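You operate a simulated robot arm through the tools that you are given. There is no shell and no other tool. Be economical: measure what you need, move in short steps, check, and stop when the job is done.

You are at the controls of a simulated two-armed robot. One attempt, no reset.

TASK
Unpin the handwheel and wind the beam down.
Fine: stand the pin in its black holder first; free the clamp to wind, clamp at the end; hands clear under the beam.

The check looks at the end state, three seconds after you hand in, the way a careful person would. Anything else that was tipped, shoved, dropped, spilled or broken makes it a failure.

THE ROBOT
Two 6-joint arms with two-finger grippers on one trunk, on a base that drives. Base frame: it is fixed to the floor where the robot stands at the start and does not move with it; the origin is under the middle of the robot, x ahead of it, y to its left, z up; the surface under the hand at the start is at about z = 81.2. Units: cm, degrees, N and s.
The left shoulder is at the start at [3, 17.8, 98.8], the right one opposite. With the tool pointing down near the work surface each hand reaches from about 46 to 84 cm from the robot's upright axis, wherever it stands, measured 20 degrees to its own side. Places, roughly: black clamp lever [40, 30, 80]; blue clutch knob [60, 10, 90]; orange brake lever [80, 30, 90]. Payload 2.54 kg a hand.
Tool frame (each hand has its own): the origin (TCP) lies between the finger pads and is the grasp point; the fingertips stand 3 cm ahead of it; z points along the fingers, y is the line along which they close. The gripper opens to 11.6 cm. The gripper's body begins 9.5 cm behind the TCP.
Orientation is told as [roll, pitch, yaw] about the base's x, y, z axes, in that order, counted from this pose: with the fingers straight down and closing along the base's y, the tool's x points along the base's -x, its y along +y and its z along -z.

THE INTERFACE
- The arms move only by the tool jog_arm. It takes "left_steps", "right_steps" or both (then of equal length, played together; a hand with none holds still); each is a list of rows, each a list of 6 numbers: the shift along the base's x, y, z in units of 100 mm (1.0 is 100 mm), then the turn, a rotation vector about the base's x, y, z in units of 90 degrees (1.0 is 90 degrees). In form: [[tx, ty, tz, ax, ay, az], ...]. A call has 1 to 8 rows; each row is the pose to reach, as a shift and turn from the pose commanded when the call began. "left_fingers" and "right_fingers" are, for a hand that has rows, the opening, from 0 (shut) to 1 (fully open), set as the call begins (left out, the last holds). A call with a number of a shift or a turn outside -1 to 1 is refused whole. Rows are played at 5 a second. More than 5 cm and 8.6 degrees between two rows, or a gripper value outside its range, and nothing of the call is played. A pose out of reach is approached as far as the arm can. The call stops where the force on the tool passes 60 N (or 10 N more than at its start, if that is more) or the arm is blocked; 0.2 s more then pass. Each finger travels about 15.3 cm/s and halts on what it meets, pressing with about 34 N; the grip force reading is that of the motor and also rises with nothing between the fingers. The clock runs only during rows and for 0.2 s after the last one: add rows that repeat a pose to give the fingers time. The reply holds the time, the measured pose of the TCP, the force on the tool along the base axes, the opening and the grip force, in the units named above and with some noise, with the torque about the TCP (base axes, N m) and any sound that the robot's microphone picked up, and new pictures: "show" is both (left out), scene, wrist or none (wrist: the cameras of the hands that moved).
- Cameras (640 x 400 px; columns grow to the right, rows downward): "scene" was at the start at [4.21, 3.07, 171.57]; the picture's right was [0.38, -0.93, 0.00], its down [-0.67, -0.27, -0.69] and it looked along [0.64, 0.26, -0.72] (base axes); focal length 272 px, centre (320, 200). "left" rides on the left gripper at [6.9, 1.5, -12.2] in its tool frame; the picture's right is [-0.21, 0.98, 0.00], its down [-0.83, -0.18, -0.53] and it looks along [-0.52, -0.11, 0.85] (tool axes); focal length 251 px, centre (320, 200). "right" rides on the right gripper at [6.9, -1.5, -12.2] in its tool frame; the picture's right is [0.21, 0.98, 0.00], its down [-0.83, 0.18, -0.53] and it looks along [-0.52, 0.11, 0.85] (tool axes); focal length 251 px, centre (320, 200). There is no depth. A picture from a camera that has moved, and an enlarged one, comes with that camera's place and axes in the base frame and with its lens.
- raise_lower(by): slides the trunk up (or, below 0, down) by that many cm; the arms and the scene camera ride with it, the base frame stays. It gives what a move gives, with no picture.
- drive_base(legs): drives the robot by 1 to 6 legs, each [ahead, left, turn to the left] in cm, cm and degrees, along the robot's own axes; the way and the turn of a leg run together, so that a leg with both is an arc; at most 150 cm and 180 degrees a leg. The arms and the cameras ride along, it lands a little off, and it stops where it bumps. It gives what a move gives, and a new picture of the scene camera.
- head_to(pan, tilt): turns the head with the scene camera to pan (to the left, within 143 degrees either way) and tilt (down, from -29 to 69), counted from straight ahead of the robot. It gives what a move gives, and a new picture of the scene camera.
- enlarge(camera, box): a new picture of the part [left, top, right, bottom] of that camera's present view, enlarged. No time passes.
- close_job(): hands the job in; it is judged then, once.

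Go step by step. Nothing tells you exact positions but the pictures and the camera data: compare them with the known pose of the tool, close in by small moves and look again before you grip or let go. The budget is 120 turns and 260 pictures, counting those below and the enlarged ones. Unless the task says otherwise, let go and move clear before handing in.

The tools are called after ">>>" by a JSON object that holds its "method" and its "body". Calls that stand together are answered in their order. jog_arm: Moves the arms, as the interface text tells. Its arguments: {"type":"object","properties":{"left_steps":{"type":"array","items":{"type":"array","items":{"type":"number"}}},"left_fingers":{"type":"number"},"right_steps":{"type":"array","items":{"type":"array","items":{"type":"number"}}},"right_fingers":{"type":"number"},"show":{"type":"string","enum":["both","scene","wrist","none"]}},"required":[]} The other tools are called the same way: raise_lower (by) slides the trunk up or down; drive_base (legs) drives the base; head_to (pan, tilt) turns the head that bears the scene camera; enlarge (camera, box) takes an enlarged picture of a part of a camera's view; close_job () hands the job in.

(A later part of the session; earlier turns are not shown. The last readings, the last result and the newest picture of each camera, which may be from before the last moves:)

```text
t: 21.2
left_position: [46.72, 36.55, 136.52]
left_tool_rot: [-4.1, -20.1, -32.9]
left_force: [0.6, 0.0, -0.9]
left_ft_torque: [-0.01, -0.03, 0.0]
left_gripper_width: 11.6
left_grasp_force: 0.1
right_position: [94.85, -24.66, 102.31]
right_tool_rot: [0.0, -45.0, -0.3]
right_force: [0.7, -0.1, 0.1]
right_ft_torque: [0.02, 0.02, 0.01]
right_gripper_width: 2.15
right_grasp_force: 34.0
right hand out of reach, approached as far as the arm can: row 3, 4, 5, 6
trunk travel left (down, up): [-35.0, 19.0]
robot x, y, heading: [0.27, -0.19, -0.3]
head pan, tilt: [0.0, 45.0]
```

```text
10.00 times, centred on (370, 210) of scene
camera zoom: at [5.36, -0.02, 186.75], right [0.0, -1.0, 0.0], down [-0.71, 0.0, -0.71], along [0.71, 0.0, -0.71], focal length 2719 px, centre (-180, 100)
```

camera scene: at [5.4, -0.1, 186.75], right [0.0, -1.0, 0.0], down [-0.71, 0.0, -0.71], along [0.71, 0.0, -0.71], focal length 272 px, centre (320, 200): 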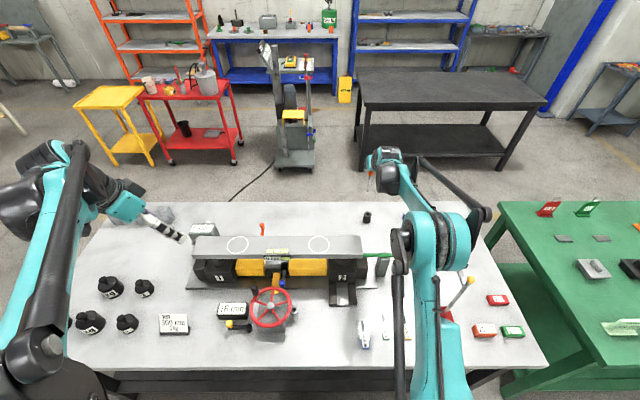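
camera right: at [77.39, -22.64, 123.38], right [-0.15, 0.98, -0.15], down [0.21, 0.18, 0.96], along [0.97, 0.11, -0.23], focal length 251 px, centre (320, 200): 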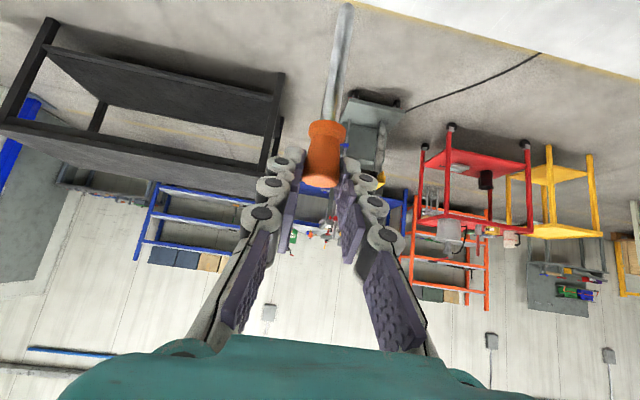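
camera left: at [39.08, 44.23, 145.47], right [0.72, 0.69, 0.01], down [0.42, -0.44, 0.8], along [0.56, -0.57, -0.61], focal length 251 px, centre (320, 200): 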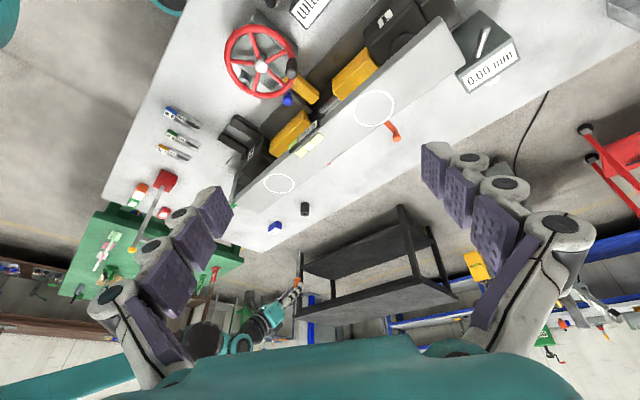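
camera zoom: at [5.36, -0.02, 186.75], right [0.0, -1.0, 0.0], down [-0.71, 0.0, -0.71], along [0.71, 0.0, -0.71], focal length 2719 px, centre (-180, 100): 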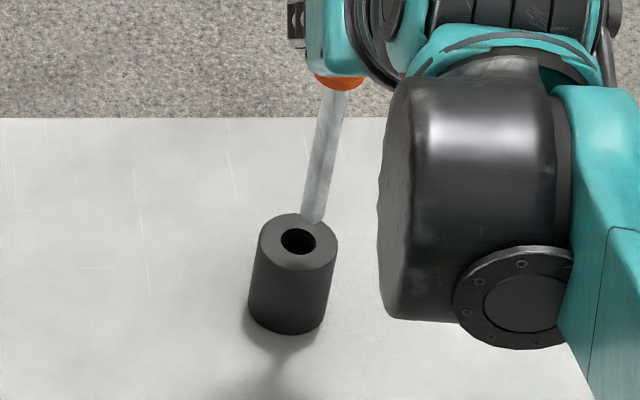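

The arm is at its reach limit, so I'll roll the base forward 2.5 cm (about 8 cm of clearance left) and re-measure.

>>> {"method": "drive_base", "body": {"legs": [[2.5, 0, 0]]}}

>>> {"method": "jog_arm", "body": {"right_steps": [[-0.1, 0, 0, 0, 0, 0], [-0.2, 0, 0, 0, 0, 0], [-0.2, 0, 0, 0, 0, 0]], "show": "none"}}

>>> {"method": "enlarge", "body": {"camera": "left", "box": [280, 190, 340, 250]}}

>>> {"method": "enlarge", "body": {"camera": "scene", "box": [345, 190, 395, 230]}}

```text
t: 22.0
left_position: [48.81, 36.44, 136.76]
left_tool_rot: [-4.0, -20.2, -32.8]
left_force: [-0.1, 0.1, -0.5]
left_ft_torque: [0.04, 0.0, 0.01]
left_gripper_width: 11.61
left_grasp_force: 0.0
right_position: [96.99, -24.57, 102.37]
right_tool_rot: [0.2, -45.1, -0.3]
right_force: [0.2, 0.3, -0.2]
right_ft_torque: [0.01, -0.02, 0.03]
right_gripper_width: 2.14
right_grasp_force: 34.4
trunk travel left (down, up): [-35.0, 19.0]
robot x, y, heading: [2.96, 0.33, -0.1]
head pan, tilt: [0.0, 45.0]
camera scene: at [7.48, -0.01, 186.76], right [0.0, -1.0, 0.0], down [-0.71, 0.0, -0.71], along [0.71, 0.0, -0.71], focal length 272 px, centre (320, 200)
```

scene: 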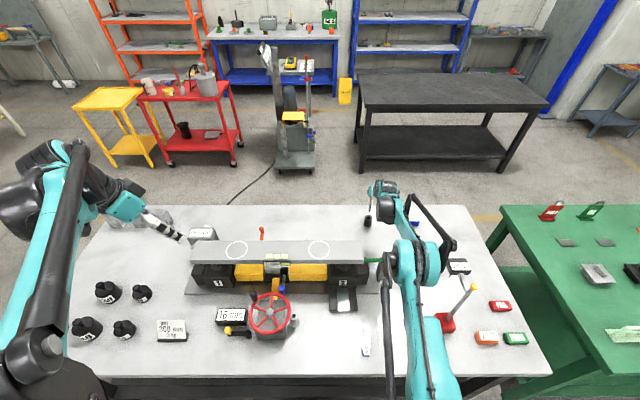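

```text
t: 22.8
left_position: [49.01, 36.41, 136.59]
left_tool_rot: [-4.1, -20.1, -32.8]
left_force: [-0.4, 1.3, -0.1]
left_ft_torque: [0.03, -0.01, 0.0]
left_gripper_width: 11.59
left_grasp_force: 0.1
right_position: [95.25, -24.5, 102.16]
right_tool_rot: [0.2, -45.0, -0.2]
right_force: [0.3, -0.4, -1.1]
right_ft_torque: [-0.01, -0.01, -0.02]
right_gripper_width: 2.14
right_grasp_force: 34.2
trunk travel left (down, up): [-35.0, 19.0]
robot x, y, heading: [2.98, -0.12, -0.4]
head pan, tilt: [0.0, 45.0]
```

```text
6.67 times, centred on (310, 220) of left
camera zoom: at [41.4, 44.3, 145.47], right [0.72, 0.7, 0.01], down [0.42, -0.44, 0.8], along [0.56, -0.57, -0.61], focal length 1676 px, centre (387, 67)
```

zoom: 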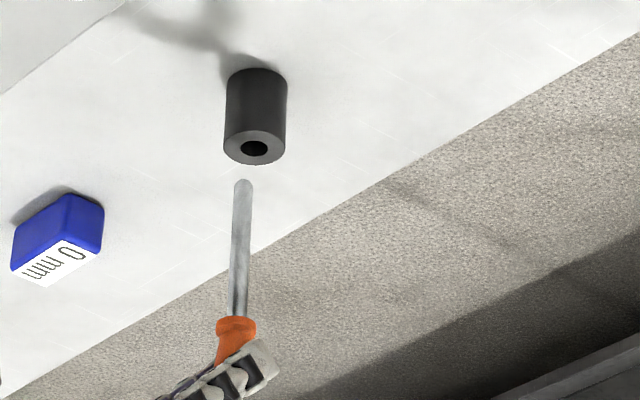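

```text
10.00 times, centred on (370, 210) of scene
camera zoom: at [7.75, -0.02, 186.75], right [0.0, -1.0, 0.0], down [-0.71, 0.0, -0.71], along [0.71, 0.0, -0.71], focal length 2719 px, centre (-180, 100)
```

zoom: 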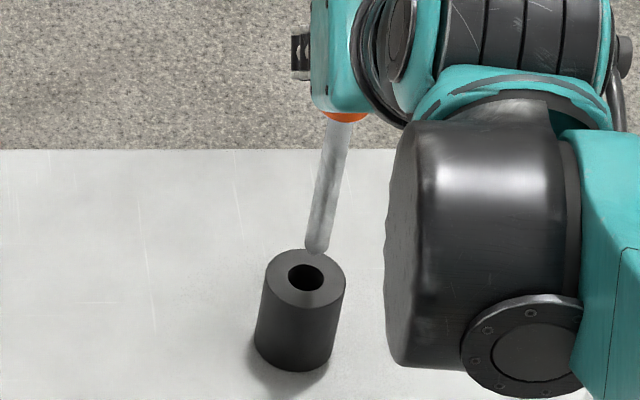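

Tip is about 0.8 cm short in x, 3 cm above the holder. Shifting and checking alignment close up.

>>> {"method": "jog_arm", "body": {"right_steps": [[0.08, 0, 0, 0, 0, 0], [0.08, 0, -0.15, 0, 0, 0], [0.08, 0, -0.15, 0, 0, 0]], "show": "none"}}

>>> {"method": "enlarge", "body": {"camera": "left", "box": [290, 200, 330, 230]}}

>>> {"method": "enlarge", "body": {"camera": "scene", "box": [350, 200, 390, 230]}}

```text
t: 23.6
left_position: [48.85, 36.46, 136.48]
left_tool_rot: [-4.1, -20.1, -32.9]
left_force: [-0.3, 1.0, -0.4]
left_ft_torque: [0.02, -0.01, -0.02]
left_gripper_width: 11.58
left_grasp_force: 0.0
right_position: [95.94, -24.58, 100.64]
right_tool_rot: [0.1, -45.1, -0.2]
right_force: [0.0, -0.1, -0.3]
right_ft_torque: [-0.02, 0.04, 0.0]
right_gripper_width: 2.13
right_grasp_force: 34.0
trunk travel left (down, up): [-35.0, 19.0]
robot x, y, heading: [2.67, -0.17, -0.2]
head pan, tilt: [0.0, 45.0]
```

```text
13.33 times, centred on (310, 215) of left
camera zoom: at [41.38, 44.31, 145.47], right [0.72, 0.7, 0.01], down [0.42, -0.44, 0.8], along [0.56, -0.57, -0.61], focal length 3352 px, centre (453, 0)
```

zoom: 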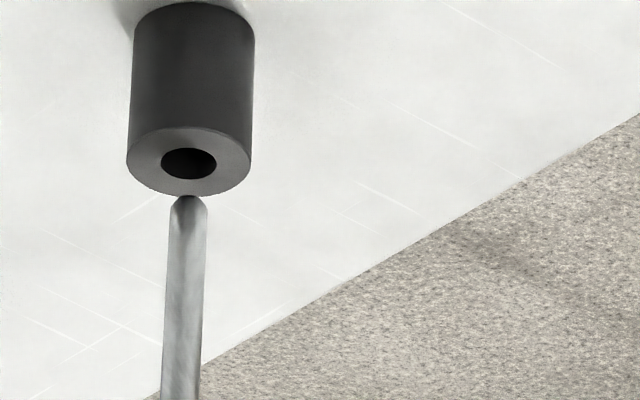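

```text
13.33 times, centred on (370, 215) of scene
camera zoom: at [7.73, -0.01, 186.75], right [0.0, -1.0, 0.0], down [-0.71, 0.0, -0.71], along [0.71, 0.0, -0.71], focal length 3625 px, centre (-347, 0)
```

zoom: 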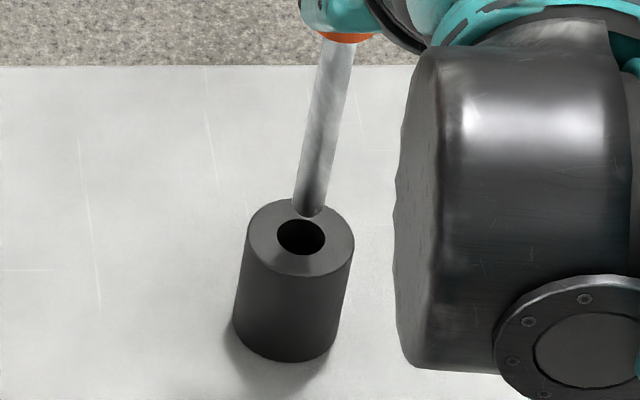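

Aligned within about 0.15 cm (hole clearance ±0.3). Small correction and lowering slowly into the hole.

>>> {"method": "jog_arm", "body": {"right_steps": [[-0.01, 0.01, 0, 0, 0, 0], [-0.01, 0.01, -0.1, 0, 0, 0], [-0.01, 0.01, -0.2, 0, 0, 0], [-0.01, 0.01, -0.25, 0, 0, 0]], "show": "none"}}

>>> {"method": "enlarge", "body": {"camera": "left", "box": [290, 200, 330, 230]}}

>>> {"method": "enlarge", "body": {"camera": "scene", "box": [350, 200, 390, 230]}}

```text
t: 24.6
left_position: [49.0, 36.51, 136.5]
left_tool_rot: [-4.0, -20.1, -32.8]
left_force: [0.0, 0.1, 1.2]
left_ft_torque: [-0.01, 0.03, 0.02]
left_gripper_width: 11.63
left_grasp_force: 0.1
right_position: [95.28, -24.35, 98.66]
right_tool_rot: [0.1, -45.1, -0.1]
right_force: [8.4, 0.9, 2.5]
right_ft_torque: [0.07, -1.12, 0.01]
right_gripper_width: 2.17
right_grasp_force: 33.8
right hand out of reach, approached as far as the arm can: row 3, 4
trunk travel left (down, up): [-35.0, 19.0]
robot x, y, heading: [2.73, 0.09, 0.1]
head pan, tilt: [0.0, 45.0]
```

```text
13.33 times, centred on (310, 215) of left
camera zoom: at [41.44, 44.32, 145.46], right [0.72, 0.7, 0.01], down [0.42, -0.44, 0.8], along [0.56, -0.57, -0.61], focal length 3352 px, centre (453, 0)
```

zoom: 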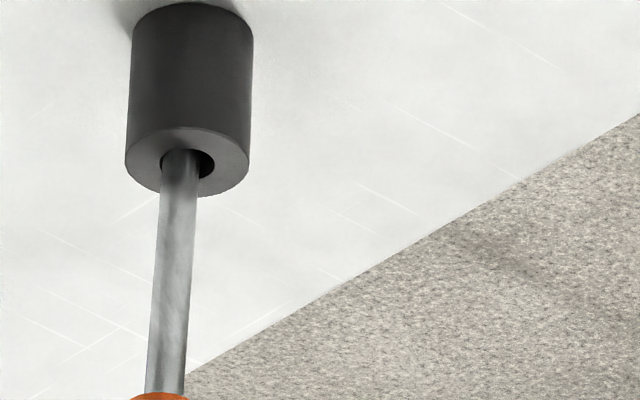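

```text
13.33 times, centred on (370, 215) of scene
camera zoom: at [7.82, 0.0, 186.75], right [0.0, -1.0, 0.0], down [-0.71, 0.0, -0.71], along [0.71, 0.0, -0.71], focal length 3625 px, centre (-347, 0)
```

zoom: 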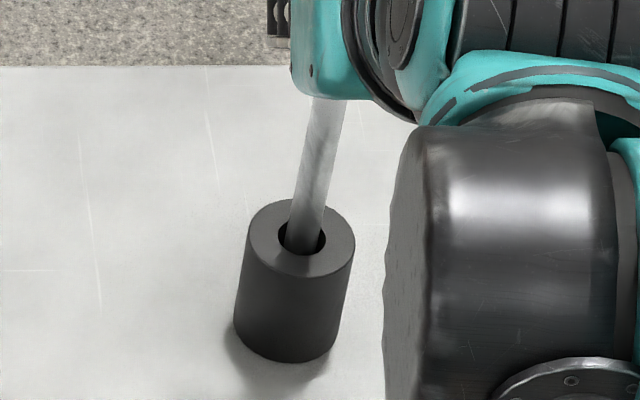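

The rod has entered the hole but the arm is at its limit and pulling back. I'll relax up to the reachable height and lower with the trunk instead.

>>> {"method": "jog_arm", "body": {"right_steps": [[0, 0, 0.1, 0, 0, 0], [0, 0, 0.14, 0, 0, 0], [0, 0, 0.14, 0, 0, 0]], "show": "none"}}

>>> {"method": "raise_lower", "body": {"by": -2}}

>>> {"method": "enlarge", "body": {"camera": "scene", "box": [350, 200, 390, 230]}}

```text
t: 25.4
left_position: [49.06, 36.5, 136.55]
left_tool_rot: [-4.0, -20.2, -32.7]
left_force: [0.3, -0.6, 0.9]
left_ft_torque: [0.04, -0.04, -0.01]
left_gripper_width: 11.6
left_grasp_force: 0.1
right_position: [95.13, -24.19, 100.24]
right_tool_rot: [0.1, -45.0, -0.2]
right_force: [1.1, -0.2, -0.9]
right_ft_torque: [-0.03, 0.02, 0.0]
right_gripper_width: 2.17
right_grasp_force: 34.0
trunk travel left (down, up): [-35.0, 19.0]
robot x, y, heading: [2.57, -0.04, -0.3]
head pan, tilt: [0.0, 45.0]
```

```text
t: 26.1
left_position: [48.68, 36.61, 134.67]
left_tool_rot: [-4.0, -20.3, -32.8]
left_force: [-0.1, 0.0, -0.1]
left_ft_torque: [0.01, 0.01, -0.02]
left_gripper_width: 11.64
left_grasp_force: 0.1
right_position: [94.99, -24.33, 98.56]
right_tool_rot: [0.1, -45.3, -0.2]
right_force: [-0.3, 0.0, 28.7]
right_ft_torque: [-0.02, -0.29, -0.03]
right_gripper_width: 2.18
right_grasp_force: 34.1
trunk travel left (down, up): [-33.0, 21.0]
robot x, y, heading: [3.11, -0.17, -0.5]
head pan, tilt: [0.0, 45.0]
```

```text
13.33 times, centred on (370, 215) of scene
camera zoom: at [7.3, 0.06, 184.78], right [0.0, -1.0, 0.0], down [-0.71, 0.0, -0.71], along [0.71, 0.0, -0.71], focal length 3625 px, centre (-347, 0)
```

zoom: 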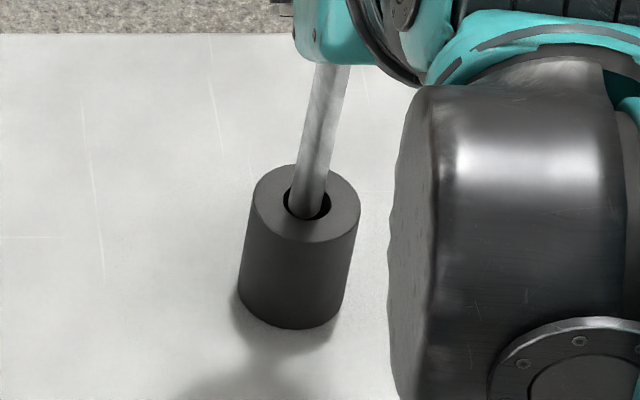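

Vertical force is 28.7 N, so the tip may have caught the near rim. Raising again and realigning +0.75 cm in x.

>>> {"method": "enlarge", "body": {"camera": "left", "box": [290, 190, 330, 220]}}

>>> {"method": "raise_lower", "body": {"by": 2}}

>>> {"method": "jog_arm", "body": {"right_steps": [[0, 0, 0.1, 0, 0, 0], [0.06, -0.01, 0.1, 0, 0, 0], [0.06, -0.01, 0.1, 0, 0, 0]], "show": "none"}}

>>> {"method": "enlarge", "body": {"camera": "left", "box": [280, 200, 330, 260]}}

>>> {"method": "enlarge", "body": {"camera": "scene", "box": [350, 200, 390, 230]}}

```text
13.33 times, centred on (310, 205) of left
camera zoom: at [41.05, 44.36, 143.57], right [0.72, 0.7, 0.01], down [0.41, -0.44, 0.8], along [0.56, -0.57, -0.6], focal length 3352 px, centre (453, 133)
```

zoom: 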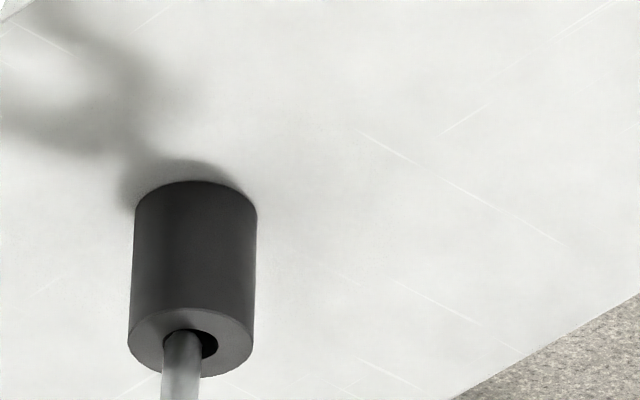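

```text
t: 26.8
left_position: [48.96, 36.46, 136.54]
left_tool_rot: [-4.1, -20.0, -32.8]
left_force: [0.4, -0.5, -0.7]
left_ft_torque: [-0.01, 0.0, -0.02]
left_gripper_width: 11.6
left_grasp_force: 0.1
right_position: [95.04, -24.26, 100.24]
right_tool_rot: [0.1, -45.0, -0.2]
right_force: [-0.5, -0.5, 0.0]
right_ft_torque: [0.0, 0.01, -0.01]
right_gripper_width: 2.12
right_grasp_force: 34.5
trunk travel left (down, up): [-35.0, 19.0]
robot x, y, heading: [2.74, 0.31, -0.1]
head pan, tilt: [0.0, 45.0]
```

```text
t: 27.6
left_position: [49.04, 36.48, 136.58]
left_tool_rot: [-4.1, -20.1, -32.7]
left_force: [-0.5, 0.8, 0.0]
left_ft_torque: [0.01, 0.01, 0.02]
left_gripper_width: 11.62
left_grasp_force: 0.0
right_position: [95.77, -24.34, 101.17]
right_tool_rot: [0.1, -45.1, -0.1]
right_force: [0.1, -0.4, -0.5]
right_ft_torque: [0.0, 0.04, 0.0]
right_gripper_width: 2.13
right_grasp_force: 34.2
trunk travel left (down, up): [-35.0, 19.0]
robot x, y, heading: [2.91, 0.03, -0.4]
head pan, tilt: [0.0, 45.0]
```

```text
6.67 times, centred on (305, 230) of left
camera zoom: at [41.34, 44.31, 145.48], right [0.72, 0.7, 0.01], down [0.42, -0.44, 0.8], along [0.56, -0.57, -0.61], focal length 1676 px, centre (420, 0)
```

zoom: 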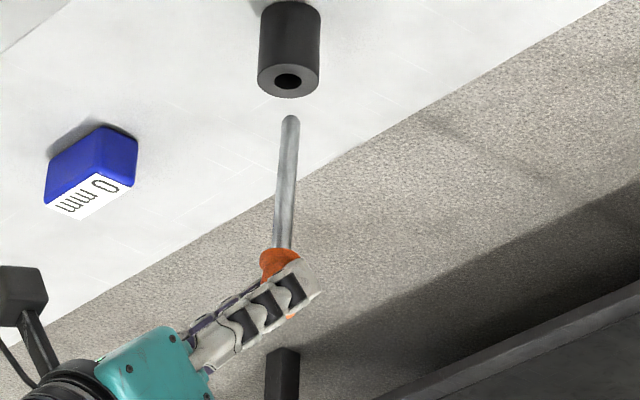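

```text
13.33 times, centred on (370, 215) of scene
camera zoom: at [7.68, -0.01, 186.75], right [0.0, -1.0, 0.0], down [-0.71, 0.0, -0.71], along [0.71, 0.0, -0.71], focal length 3625 px, centre (-347, 0)
```

zoom: 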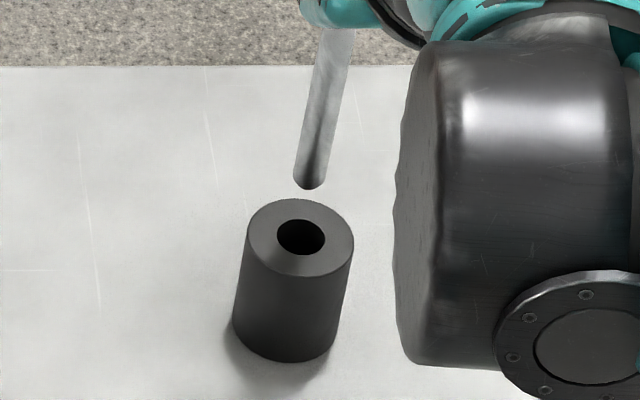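

The pin tip is at about (97.1,-24.15,87.6) with a small 3.5° lean; the hole centre is (96.8,-24.1). Shifting −0.3 cm and lowering with the trunk.

>>> {"method": "jog_arm", "body": {"right_steps": [[-0.03, 0, 0, 0, 0, 0], [-0.03, 0, 0, 0, 0, 0]], "show": "none"}}

>>> {"method": "raise_lower", "body": {"by": -3.5}}

>>> {"method": "enlarge", "body": {"camera": "left", "box": [290, 190, 330, 220]}}

>>> {"method": "enlarge", "body": {"camera": "scene", "box": [350, 200, 390, 230]}}

```text
t: 28.2
left_position: [48.99, 36.48, 136.59]
left_tool_rot: [-4.0, -20.0, -32.8]
left_force: [-0.1, -0.6, 0.4]
left_ft_torque: [0.0, 0.01, -0.01]
left_gripper_width: 11.61
left_grasp_force: 0.0
right_position: [95.39, -24.39, 101.09]
right_tool_rot: [0.0, -45.1, -0.2]
right_force: [0.2, -0.4, -0.7]
right_ft_torque: [0.0, 0.02, 0.03]
right_gripper_width: 2.14
right_grasp_force: 33.8
trunk travel left (down, up): [-35.0, 19.0]
robot x, y, heading: [3.01, -0.03, -0.2]
head pan, tilt: [0.0, 45.0]
```

```text
t: 29.0
left_position: [48.94, 36.47, 133.04]
left_tool_rot: [-4.1, -20.0, -32.8]
left_force: [0.0, 0.0, 0.3]
left_ft_torque: [0.01, 0.0, -0.04]
left_gripper_width: 11.6
left_grasp_force: 0.0
right_position: [95.37, -24.26, 97.73]
right_tool_rot: [0.0, -45.0, -0.1]
right_force: [0.5, -0.4, -0.5]
right_ft_torque: [0.01, 0.0, 0.0]
right_gripper_width: 2.14
right_grasp_force: 34.1
trunk travel left (down, up): [-31.5, 22.5]
robot x, y, heading: [2.7, -0.11, -0.2]
head pan, tilt: [0.0, 45.0]
```

```text
13.33 times, centred on (310, 205) of left
camera zoom: at [41.34, 44.3, 141.99], right [0.72, 0.7, 0.01], down [0.42, -0.44, 0.8], along [0.56, -0.57, -0.61], focal length 3352 px, centre (453, 133)
```

zoom: 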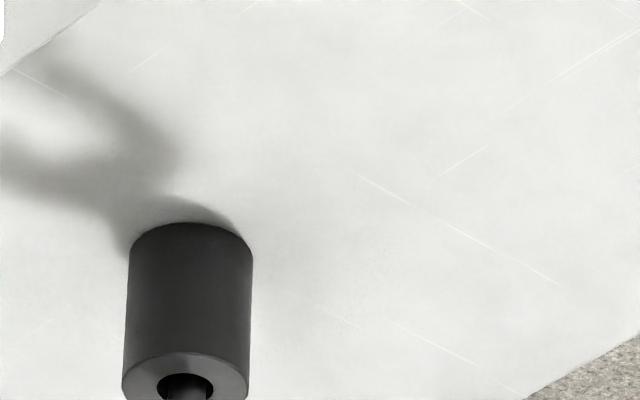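

```text
13.33 times, centred on (370, 215) of scene
camera zoom: at [7.68, -0.02, 183.25], right [0.0, -1.0, 0.0], down [-0.71, 0.0, -0.71], along [0.71, 0.0, -0.71], focal length 3625 px, centre (-347, 0)
```

zoom: 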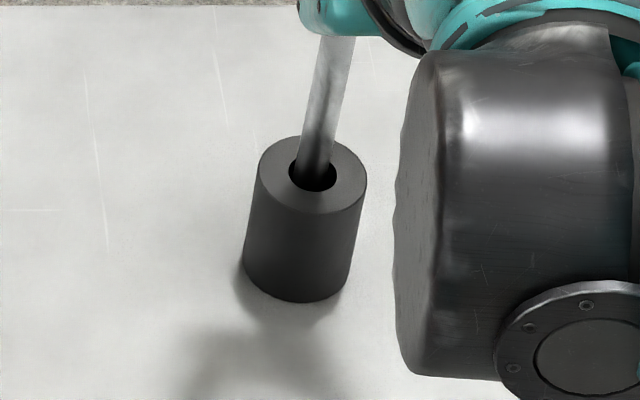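

Clean entry with no force. Continuing to lower in small amounts until it touches bottom.

>>> {"method": "raise_lower", "body": {"by": -1.7}}

```text
t: 29.6
left_position: [48.9, 36.39, 131.37]
left_tool_rot: [-4.1, -20.2, -32.8]
left_force: [0.0, 0.3, -0.2]
left_ft_torque: [0.02, -0.01, 0.0]
left_gripper_width: 11.6
left_grasp_force: 0.1
right_position: [95.42, -24.31, 95.93]
right_tool_rot: [0.0, -45.0, -0.2]
right_force: [-0.2, -0.2, -0.5]
right_ft_torque: [0.01, 0.0, 0.01]
right_gripper_width: 2.12
right_grasp_force: 33.4
trunk travel left (down, up): [-29.8, 24.2]
robot x, y, heading: [2.79, -0.04, -0.2]
head pan, tilt: [0.0, 45.0]
```

>>> {"method": "raise_lower", "body": {"by": -0.8}}

>>> {"method": "enlarge", "body": {"camera": "left", "box": [270, 200, 340, 260]}}

```text
t: 30.2
left_position: [49.05, 36.45, 130.59]
left_tool_rot: [-4.1, -20.1, -32.7]
left_force: [0.8, 0.2, 0.5]
left_ft_torque: [-0.01, 0.01, 0.0]
left_gripper_width: 11.61
left_grasp_force: 0.1
right_position: [95.32, -24.2, 95.15]
right_tool_rot: [0.1, -45.0, -0.2]
right_force: [-0.3, 0.2, -0.3]
right_ft_torque: [-0.01, -0.03, 0.04]
right_gripper_width: 2.12
right_grasp_force: 33.8
trunk travel left (down, up): [-29.0, 25.0]
robot x, y, heading: [3.08, 0.03, -0.4]
head pan, tilt: [0.0, 45.0]
```

```text
6.67 times, centred on (305, 230) of left
camera zoom: at [41.36, 44.29, 139.48], right [0.72, 0.7, 0.01], down [0.42, -0.44, 0.8], along [0.56, -0.57, -0.61], focal length 1676 px, centre (420, 0)
```

zoom: 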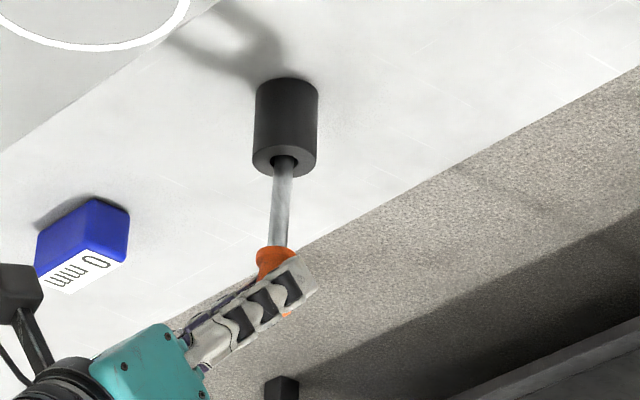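

>>> {"method": "raise_lower", "body": {"by": -0.4}}

```text
t: 30.7
left_position: [49.1, 36.56, 130.23]
left_tool_rot: [-4.2, -20.0, -32.8]
left_force: [0.1, 0.3, -0.5]
left_ft_torque: [-0.01, 0.02, 0.0]
left_gripper_width: 11.6
left_grasp_force: 0.1
right_position: [95.44, -24.27, 94.75]
right_tool_rot: [0.1, -45.0, -0.2]
right_force: [0.0, 0.7, -1.0]
right_ft_torque: [0.01, 0.03, -0.01]
right_gripper_width: 2.15
right_grasp_force: 34.2
trunk travel left (down, up): [-28.6, 25.4]
robot x, y, heading: [2.66, -0.14, -0.1]
head pan, tilt: [0.0, 45.0]
```

Tip is about at the hole's bottom. Opening the fingers and looking before retreating.

>>> {"method": "jog_arm", "body": {"right_steps": [[0, 0, 0, 0, 0, 0], [0, 0, 0, 0, 0, 0], [0, 0, 0, 0, 0, 0]], "right_fingers": 0.4, "show": "none"}}

>>> {"method": "enlarge", "body": {"camera": "left", "box": [270, 200, 340, 260]}}

>>> {"method": "jog_arm", "body": {"right_steps": [[-0.2, 0, 0.2, 0, 0, 0], [-0.4, 0, 0.4, 0, 0, 0], [-0.6, 0, 0.65, 0, 0, 0], [-0.8, 0, 0.9, 0, 0, 0], [-1.0, 0, 1.0, 0, 0, 0]], "show": "scene"}}

>>> {"method": "enlarge", "body": {"camera": "left", "box": [270, 180, 340, 240]}}

```text
t: 31.5
left_position: [49.14, 36.49, 130.25]
left_tool_rot: [-4.1, -20.2, -32.9]
left_force: [-0.3, -0.4, -0.5]
left_ft_torque: [0.02, -0.02, 0.01]
left_gripper_width: 11.62
left_grasp_force: 0.1
right_position: [95.5, -24.33, 94.74]
right_tool_rot: [0.0, -45.0, -0.2]
right_force: [0.4, 0.2, -0.4]
right_ft_torque: [-0.01, 0.01, 0.03]
right_gripper_width: 4.66
right_grasp_force: 0.1
trunk travel left (down, up): [-28.6, 25.4]
robot x, y, heading: [2.87, -0.06, 0.0]
head pan, tilt: [0.0, 45.0]
```

```text
6.67 times, centred on (305, 230) of left
camera zoom: at [41.38, 44.3, 139.07], right [0.72, 0.7, 0.01], down [0.42, -0.44, 0.8], along [0.56, -0.57, -0.61], focal length 1676 px, centre (420, 0)
```

zoom: 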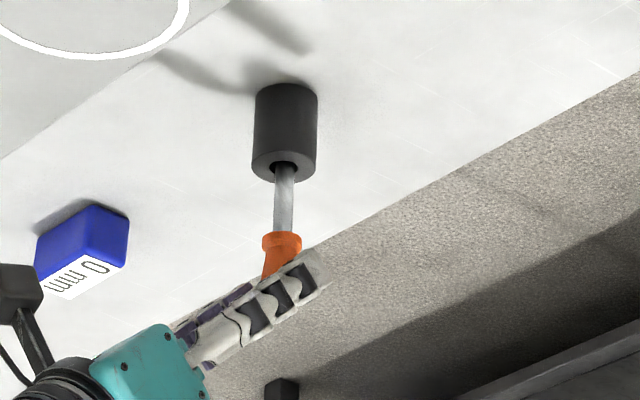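

```text
t: 32.7
left_position: [48.97, 36.55, 130.21]
left_tool_rot: [-4.2, -20.0, -32.8]
left_force: [0.3, 0.4, -0.1]
left_ft_torque: [0.0, 0.02, -0.02]
left_gripper_width: 11.63
left_grasp_force: 0.0
right_position: [85.41, -24.17, 104.88]
right_tool_rot: [0.2, -45.1, -0.2]
right_force: [-0.1, -0.2, 0.3]
right_ft_torque: [0.02, -0.01, 0.03]
right_gripper_width: 4.62
right_grasp_force: 0.0
trunk travel left (down, up): [-28.6, 25.4]
robot x, y, heading: [2.77, -0.0, 0.3]
head pan, tilt: [0.0, 45.0]
camera scene: at [7.64, 0.0, 180.35], right [0.0, -1.0, 0.0], down [-0.71, 0.0, -0.71], along [0.71, 0.0, -0.71], focal length 272 px, centre (320, 200)
```

scene: 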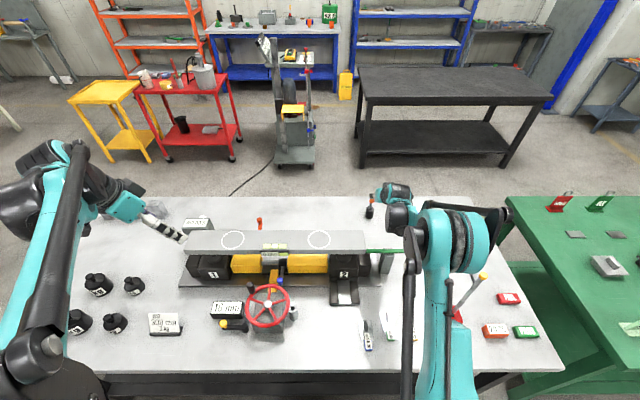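

```text
6.67 times, centred on (305, 210) of left
camera zoom: at [41.3, 44.31, 139.09], right [0.72, 0.7, 0.01], down [0.42, -0.44, 0.8], along [0.56, -0.57, -0.61], focal length 1676 px, centre (420, 133)
```

zoom: 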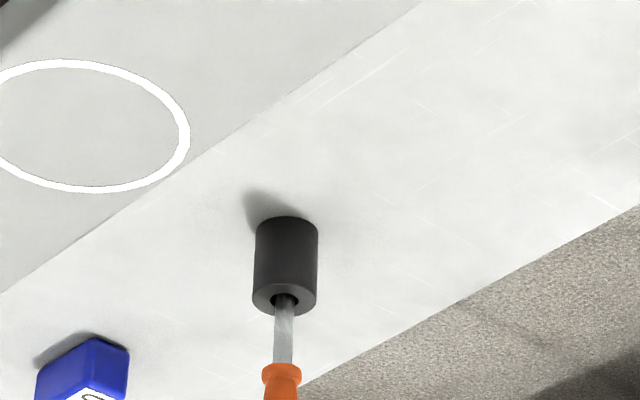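

The pin stands freely in the black holder. Now lifting the right hand, then backing the base 8 cm for working room at the wheel.

>>> {"method": "jog_arm", "body": {"right_steps": [[-0.2, 0, 0.4, 0, 0.08, 0], [-0.4, -0.2, 0.8, 0, 0.16, 0], [-0.7, -0.4, 1.0, 0, 0.24, 0], [-1.0, -0.6, 1.0, 0, 0.32, 0], [-1.0, -0.8, 1.0, 0, 0.4, 0], [-1.0, -0.8, 1.0, 0, 0.5, 0]], "left_steps": [[0, 0, 0, 0.02, 0.04, 0.073], [0, 0, 0, 0.04, 0.08, 0.147], [0, 0, 0, 0.065, 0.122, 0.22], [0, 0, 0, 0.086, 0.163, 0.294], [0, 0, 0, 0.1, 0.2, 0.35], [0, 0, 0, 0.108, 0.204, 0.367]], "show": "none"}}

>>> {"method": "drive_base", "body": {"legs": [[-10, 0, 0]]}}

```text
refused: row 6 steps farther than a row can; nothing moved
```

```text
t: 33.8
left_position: [39.04, 36.66, 130.12]
left_tool_rot: [-4.1, -20.1, -32.9]
left_force: [-0.5, 0.6, 0.4]
left_ft_torque: [0.02, -0.02, 0.01]
left_gripper_width: 11.59
left_grasp_force: 0.0
right_position: [75.64, -24.13, 104.84]
right_tool_rot: [0.1, -45.2, -0.1]
right_force: [-1.7, 0.2, 0.3]
right_ft_torque: [-0.05, 0.02, 0.0]
right_gripper_width: 4.64
right_grasp_force: 0.1
trunk travel left (down, up): [-28.6, 25.4]
robot x, y, heading: [-6.86, -0.18, 0.2]
head pan, tilt: [0.0, 45.0]
camera scene: at [-2.17, 0.0, 180.35], right [0.0, -1.0, 0.0], down [-0.71, 0.0, -0.71], along [0.71, 0.0, -0.71], focal length 272 px, centre (320, 200)
```

scene: 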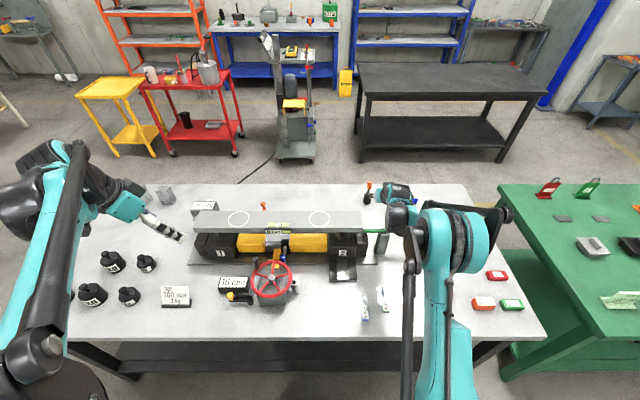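

The first call was refused but the drive was clear. Now lifting the right hand out of the way and squaring the left hand.

>>> {"method": "jog_arm", "body": {"right_steps": [[0, 0, 0.4, 0, 0.07, 0], [-0.1, 0, 0.8, 0, 0.14, 0], [-0.3, 0, 1.0, 0, 0.21, 0], [-0.6, -0.2, 1.0, 0, 0.28, 0], [-0.9, -0.4, 1.0, 0, 0.36, 0], [-1.0, -0.6, 1.0, 0, 0.43, 0], [-1.0, -0.8, 1.0, 0, 0.5, 0]], "left_steps": [[0, 0, 0, 0.015, 0.029, 0.052], [0, 0, 0, 0.031, 0.058, 0.105], [0, 0, 0, 0.046, 0.087, 0.157], [0, 0, 0, 0.062, 0.117, 0.21], [0, 0, 0, 0.077, 0.146, 0.262], [0, 0, 0, 0.093, 0.175, 0.315], [0, 0, 0, 0.108, 0.204, 0.367]], "show": "both"}}

```text
t: 35.4
left_position: [39.35, 36.61, 130.2]
left_tool_rot: [0.1, 0.1, 0.1]
left_force: [0.4, -0.4, 0.3]
left_ft_torque: [0.01, 0.06, 0.0]
left_gripper_width: 11.61
left_grasp_force: 0.2
right_position: [65.76, -32.23, 114.62]
right_tool_rot: [0.1, 0.1, -0.1]
right_force: [0.2, -0.6, -0.6]
right_ft_torque: [0.02, -0.02, 0.02]
right_gripper_width: 4.66
right_grasp_force: 0.1
trunk travel left (down, up): [-28.6, 25.4]
robot x, y, heading: [-6.84, 0.01, 0.0]
head pan, tilt: [0.0, 45.0]
camera scene: at [-1.85, -0.12, 180.34], right [0.0, -1.0, 0.0], down [-0.71, 0.0, -0.71], along [0.71, 0.0, -0.71], focal length 272 px, centre (320, 200)
camera right: at [59.04, -33.82, 126.99], right [-0.21, 0.98, 0.0], down [0.83, 0.18, 0.53], along [0.52, 0.11, -0.85], focal length 251 px, centre (320, 200)
camera left: at [32.42, 38.07, 142.34], right [0.21, 0.98, 0.0], down [0.83, -0.18, 0.53], along [0.52, -0.11, -0.85], focal length 251 px, centre (320, 200)
```

scene: 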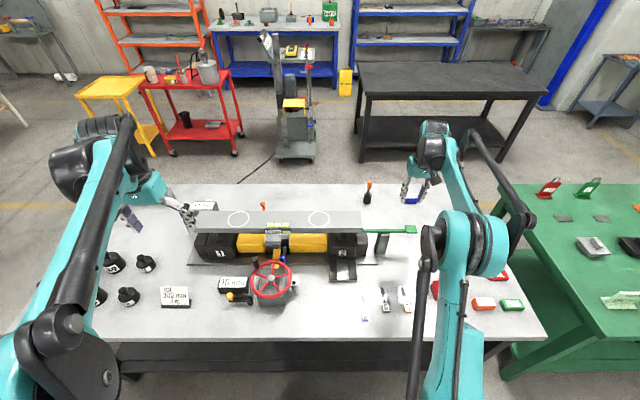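
right: 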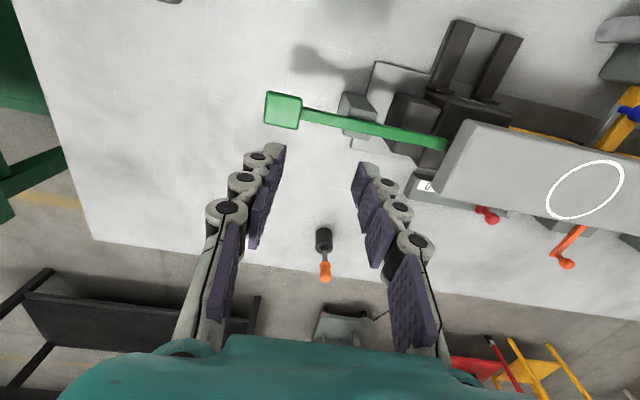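
left: 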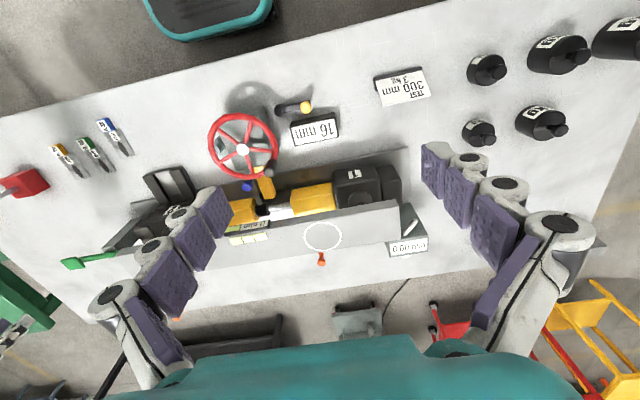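

Pin is standing well. Now a close look at the clamp lever and the mechanism from both cameras.

>>> {"method": "enlarge", "body": {"camera": "left", "box": [200, 70, 350, 180]}}

>>> {"method": "enlarge", "body": {"camera": "scene", "box": [210, 240, 310, 310]}}

>>> {"method": "enlarge", "body": {"camera": "right", "box": [440, 60, 640, 280]}}

```text
3.64 times, centred on (275, 125) of left
camera zoom: at [32.42, 38.07, 142.34], right [0.21, 0.98, 0.0], down [0.83, -0.18, 0.53], along [0.52, -0.11, -0.85], focal length 914 px, centre (484, 473)
```

zoom: 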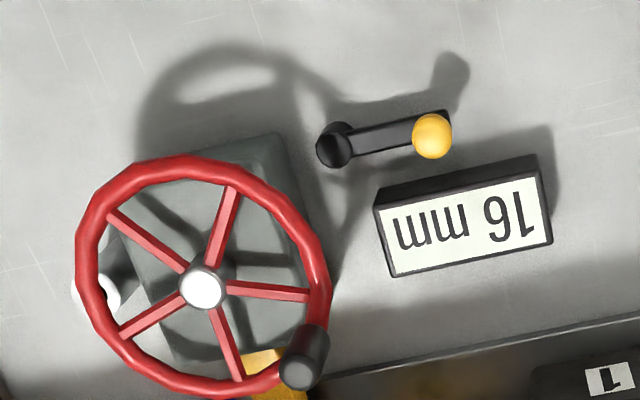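

```text
5.71 times, centred on (260, 275) of scene
camera zoom: at [-1.85, -0.12, 180.34], right [0.0, -1.0, 0.0], down [-0.71, 0.0, -0.71], along [0.71, 0.0, -0.71], focal length 1554 px, centre (663, -229)
```

zoom: 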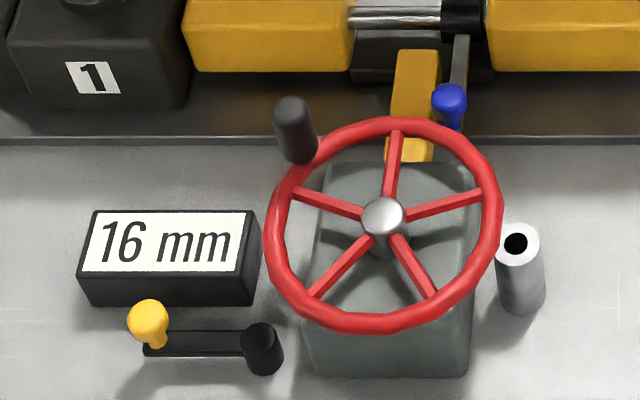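

```text
1.82 times, centred on (540, 170) of right
camera zoom: at [59.04, -33.82, 126.99], right [-0.21, 0.98, 0.0], down [0.83, 0.18, 0.53], along [0.52, 0.11, -0.85], focal length 457 px, centre (-80, 254)
```

zoom: 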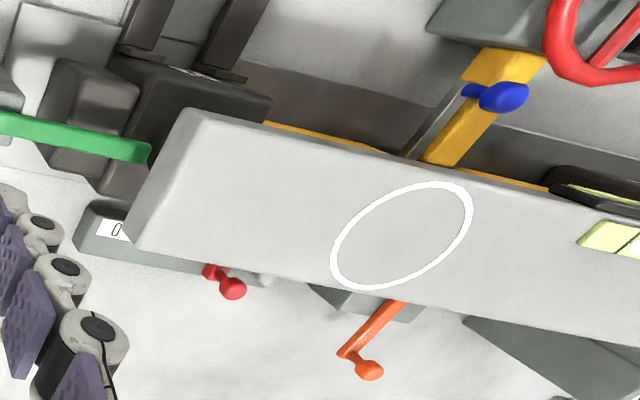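

Estimated: clamp pivot (43.2,26.1,83), yellow knob (43.4,32.7,85.8), crank handle (52.1,23.1, top 96.3). Bringing the left hand over the yellow knob.

>>> {"method": "jog_arm", "body": {"left_steps": [[0.1, -0.1, -0.4, 0, 0, 0], [0.2, -0.2, -0.8, 0, 0, 0], [0.4, -0.39, -1.0, 0, 0, 0]], "left_fingers": 0.45, "show": "none"}}

>>> {"method": "jog_arm", "body": {"left_steps": [[0, 0, -0.4, 0, 0, 0], [0, 0, -0.8, 0, 0, 0], [0, 0, -1.0, 0, 0, 0]], "show": "none"}}

>>> {"method": "jog_arm", "body": {"left_steps": [[0, 0, -0.4, 0, 0, 0], [0, 0, -0.8, 0, 0, 0], [0, 0, -1.0, 0, 0, 0], [0, 0, -1.0, 0, 0, 0]], "show": "both"}}

```text
t: 36.2
left_position: [43.55, 32.61, 119.93]
left_tool_rot: [0.1, 0.1, -0.2]
left_force: [0.3, -0.1, -0.5]
left_ft_torque: [0.02, 0.01, 0.01]
left_gripper_width: 5.2
left_grasp_force: 0.0
right_position: [65.76, -32.24, 114.75]
right_tool_rot: [0.0, -0.1, -0.1]
right_force: [-1.0, 0.5, -0.6]
right_ft_torque: [0.04, 0.0, 0.02]
right_gripper_width: 4.65
right_grasp_force: 0.1
trunk travel left (down, up): [-28.6, 25.4]
robot x, y, heading: [-7.14, 0.03, -0.0]
head pan, tilt: [0.0, 45.0]
```

```text
t: 37.0
left_position: [43.1, 32.7, 109.98]
left_tool_rot: [0.0, -0.1, -0.1]
left_force: [-0.1, 0.4, 0.2]
left_ft_torque: [0.0, -0.03, 0.0]
left_gripper_width: 5.21
left_grasp_force: 0.0
right_position: [65.75, -32.1, 114.92]
right_tool_rot: [0.0, 0.0, -0.1]
right_force: [0.7, -0.4, 0.0]
right_ft_torque: [0.01, 0.02, 0.01]
right_gripper_width: 4.63
right_grasp_force: 0.1
trunk travel left (down, up): [-28.6, 25.4]
robot x, y, heading: [-7.01, 0.08, 0.0]
head pan, tilt: [0.0, 45.0]
```

```text
t: 38.0
left_position: [43.06, 32.59, 99.82]
left_tool_rot: [0.0, 0.1, -0.1]
left_force: [0.1, 0.0, -0.1]
left_ft_torque: [-0.01, 0.0, 0.0]
left_gripper_width: 5.23
left_grasp_force: 0.1
right_position: [65.66, -32.21, 114.84]
right_tool_rot: [0.0, -0.1, -0.1]
right_force: [0.9, -0.4, -0.2]
right_ft_torque: [-0.01, -0.02, 0.02]
right_gripper_width: 4.64
right_grasp_force: 0.0
trunk travel left (down, up): [-28.6, 25.4]
robot x, y, heading: [-7.1, -0.12, -0.5]
head pan, tilt: [0.0, 45.0]
camera scene: at [-2.07, 0.0, 180.35], right [0.0, -1.0, 0.0], down [-0.71, 0.0, -0.71], along [0.71, 0.0, -0.71], focal length 272 px, centre (320, 200)
camera left: at [36.2, 34.12, 112.02], right [0.22, 0.98, 0.0], down [0.83, -0.18, 0.53], along [0.52, -0.11, -0.85], focal length 251 px, centre (320, 200)
```

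scene: 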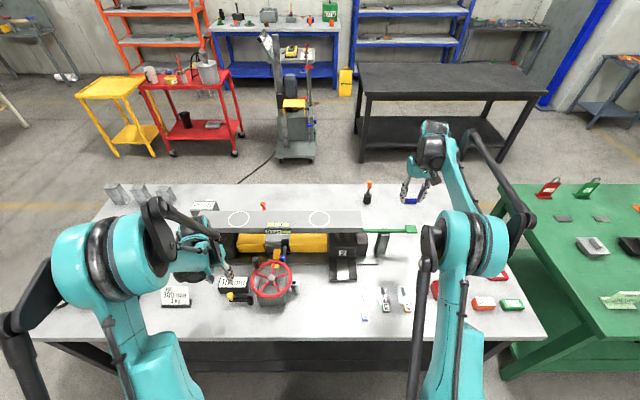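
left: 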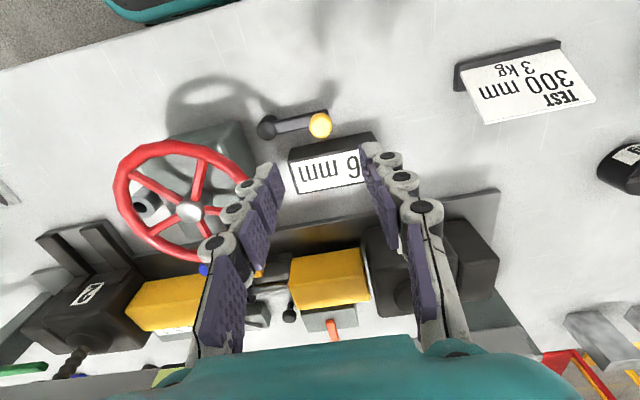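

Knob confirmed at (43.3,32.7). Descending so the fingertips straddle the knob only.

>>> {"method": "jog_arm", "body": {"left_steps": [[0.02, 0.01, -0.4, 0, 0, 0], [0.03, 0.01, -0.8, 0, 0, 0], [0.03, 0.01, -1.0, 0, 0, 0], [0.03, 0.01, -1.0, 0, 0, 0]], "show": "none"}}

>>> {"method": "jog_arm", "body": {"left_steps": [[0.0, 0.0, -0.1, 0, 0, 0], [0, 0, -0.21, 0, 0, 0], [0, 0, -0.21, 0, 0, 0]], "show": "wrist"}}

>>> {"method": "enlarge", "body": {"camera": "scene", "box": [190, 240, 310, 320]}}

>>> {"method": "enlarge", "body": {"camera": "left", "box": [240, 80, 400, 200]}}

```text
t: 39.0
left_position: [43.4, 33.02, 89.93]
left_tool_rot: [0.1, 0.0, -0.2]
left_force: [-0.2, 0.1, -0.7]
left_ft_torque: [0.02, -0.01, 0.02]
left_gripper_width: 5.22
left_grasp_force: 0.1
right_position: [65.76, -32.06, 114.83]
right_tool_rot: [-0.1, 0.1, 0.0]
right_force: [0.2, 0.3, -0.2]
right_ft_torque: [-0.02, -0.01, 0.0]
right_gripper_width: 4.63
right_grasp_force: 0.0
trunk travel left (down, up): [-28.6, 25.4]
robot x, y, heading: [-6.64, -0.11, -0.1]
head pan, tilt: [0.0, 45.0]
```

```text
t: 39.8
left_position: [43.25, 32.96, 87.91]
left_tool_rot: [0.1, 0.1, -0.1]
left_force: [-0.8, 0.2, 0.0]
left_ft_torque: [0.0, 0.02, 0.02]
left_gripper_width: 5.21
left_grasp_force: 0.1
right_position: [65.77, -32.07, 114.88]
right_tool_rot: [0.0, 0.1, -0.1]
right_force: [0.3, -0.8, -0.2]
right_ft_torque: [0.02, 0.01, 0.0]
right_gripper_width: 4.65
right_grasp_force: 0.0
trunk travel left (down, up): [-28.6, 25.4]
robot x, y, heading: [-7.19, -0.08, -0.2]
head pan, tilt: [0.0, 45.0]
camera left: at [36.37, 34.48, 100.05], right [0.22, 0.98, 0.0], down [0.83, -0.18, 0.53], along [0.52, -0.11, -0.85], focal length 251 px, centre (320, 200)
```

left: 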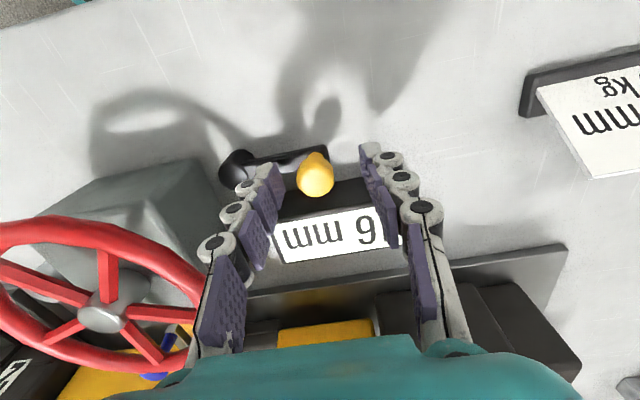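

```text
5.00 times, centred on (250, 280) of scene
camera zoom: at [-2.06, 0.0, 180.35], right [0.0, -1.0, 0.0], down [-0.71, 0.0, -0.71], along [0.71, 0.0, -0.71], focal length 1359 px, centre (670, -200)
```

zoom: 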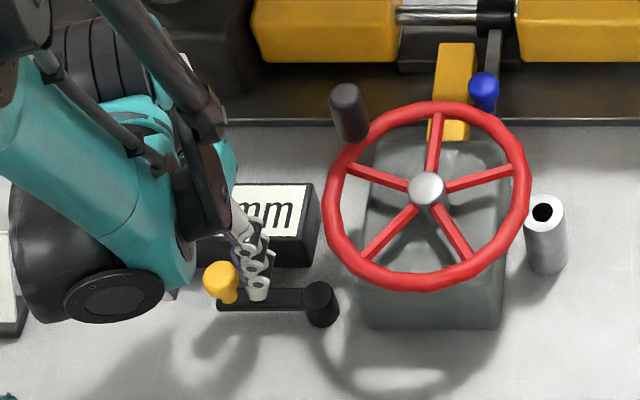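

```text
3.33 times, centred on (320, 140) of left
camera zoom: at [36.37, 34.48, 100.05], right [0.22, 0.98, 0.0], down [0.83, -0.18, 0.53], along [0.52, -0.11, -0.85], focal length 838 px, centre (320, 400)
```

zoom: 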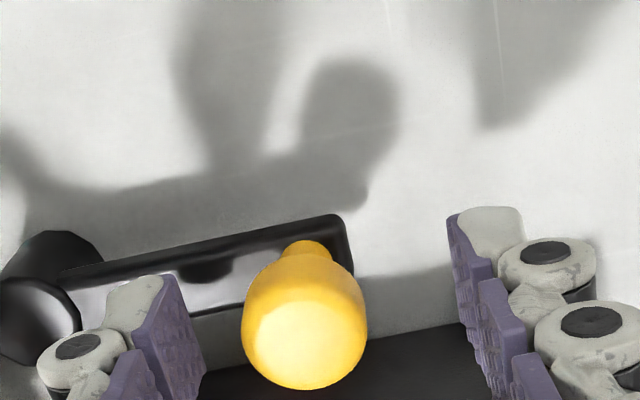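

Knob is between the fingers. Adjusting y by −0.25 and gripping.

>>> {"method": "jog_arm", "body": {"left_steps": [[0.02, -0.025, -0.02, 0, 0, 0], [0.02, -0.025, -0.02, 0, 0, 0]], "show": "none"}}

>>> {"method": "jog_arm", "body": {"left_steps": [[0, 0, 0, 0, 0, 0], [0, 0, 0, 0, 0, 0], [0, 0, 0, 0, 0, 0]], "left_fingers": 0, "show": "wrist"}}

```text
t: 40.4
left_position: [43.6, 32.68, 87.73]
left_tool_rot: [0.0, -0.1, -0.1]
left_force: [-0.6, 1.0, -0.1]
left_ft_torque: [0.0, -0.01, -0.02]
left_gripper_width: 5.23
left_grasp_force: 0.0
right_position: [65.69, -32.23, 114.81]
right_tool_rot: [0.0, 0.0, -0.1]
right_force: [0.1, -0.6, 0.1]
right_ft_torque: [-0.02, -0.02, 0.0]
right_gripper_width: 4.62
right_grasp_force: 0.1
trunk travel left (down, up): [-28.6, 25.4]
robot x, y, heading: [-7.06, -0.14, -0.1]
head pan, tilt: [0.0, 45.0]
```

```text
t: 41.2
left_position: [43.52, 32.55, 87.69]
left_tool_rot: [0.1, 0.0, -0.1]
left_force: [-2.5, -7.1, -4.5]
left_ft_torque: [-0.2, 0.03, -0.04]
left_gripper_width: 2.27
left_grasp_force: 45.1
right_position: [65.73, -32.25, 114.81]
right_tool_rot: [0.0, 0.0, 0.0]
right_force: [-0.3, -0.6, 0.1]
right_ft_torque: [-0.02, -0.01, 0.03]
right_gripper_width: 4.67
right_grasp_force: 0.1
trunk travel left (down, up): [-28.6, 25.4]
robot x, y, heading: [-7.11, 0.23, -0.1]
head pan, tilt: [0.0, 45.0]
camera left: at [36.69, 34.13, 99.89], right [0.22, 0.98, 0.0], down [0.83, -0.18, 0.53], along [0.52, -0.12, -0.85], focal length 251 px, centre (320, 200)
```

left: 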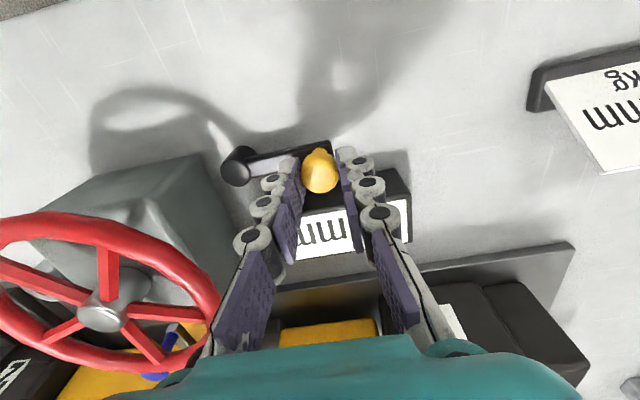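

Gripped. Trying the lever toward the robot (−x) along its arc in small steps, watching the force.

>>> {"method": "jog_arm", "body": {"left_steps": [[-0.05, 0, 0, 0, 0, 0], [-0.1, -0.01, 0, 0, 0, 0], [-0.15, -0.02, 0, 0, 0, 0], [-0.2, -0.03, 0, 0, 0, 0]], "show": "wrist"}}

```text
t: 42.2
left_position: [41.65, 32.35, 87.65]
left_tool_rot: [0.1, 0.1, -0.1]
left_force: [10.2, 9.8, 4.4]
left_ft_torque: [0.26, -0.73, 0.65]
left_gripper_width: 2.24
left_grasp_force: 44.8
right_position: [65.76, -32.09, 114.69]
right_tool_rot: [-0.1, 0.0, -0.1]
right_force: [0.1, -0.9, -1.5]
right_ft_torque: [-0.02, -0.02, -0.01]
right_gripper_width: 4.62
right_grasp_force: 0.0
trunk travel left (down, up): [-28.6, 25.4]
robot x, y, heading: [-7.02, -0.19, -0.0]
head pan, tilt: [0.0, 45.0]
camera left: at [34.79, 33.88, 99.85], right [0.21, 0.98, 0.0], down [0.83, -0.18, 0.53], along [0.52, -0.11, -0.85], focal length 251 px, centre (320, 200)
```

left: 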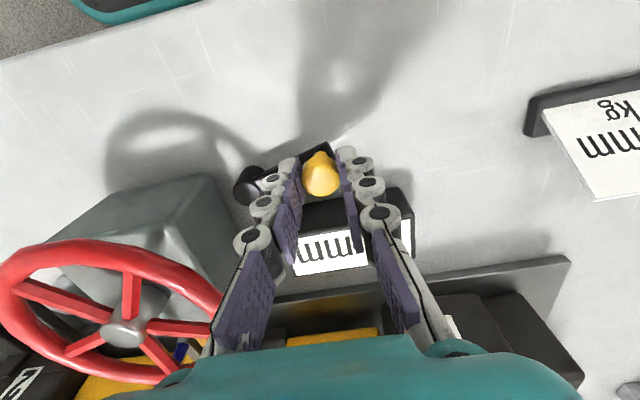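

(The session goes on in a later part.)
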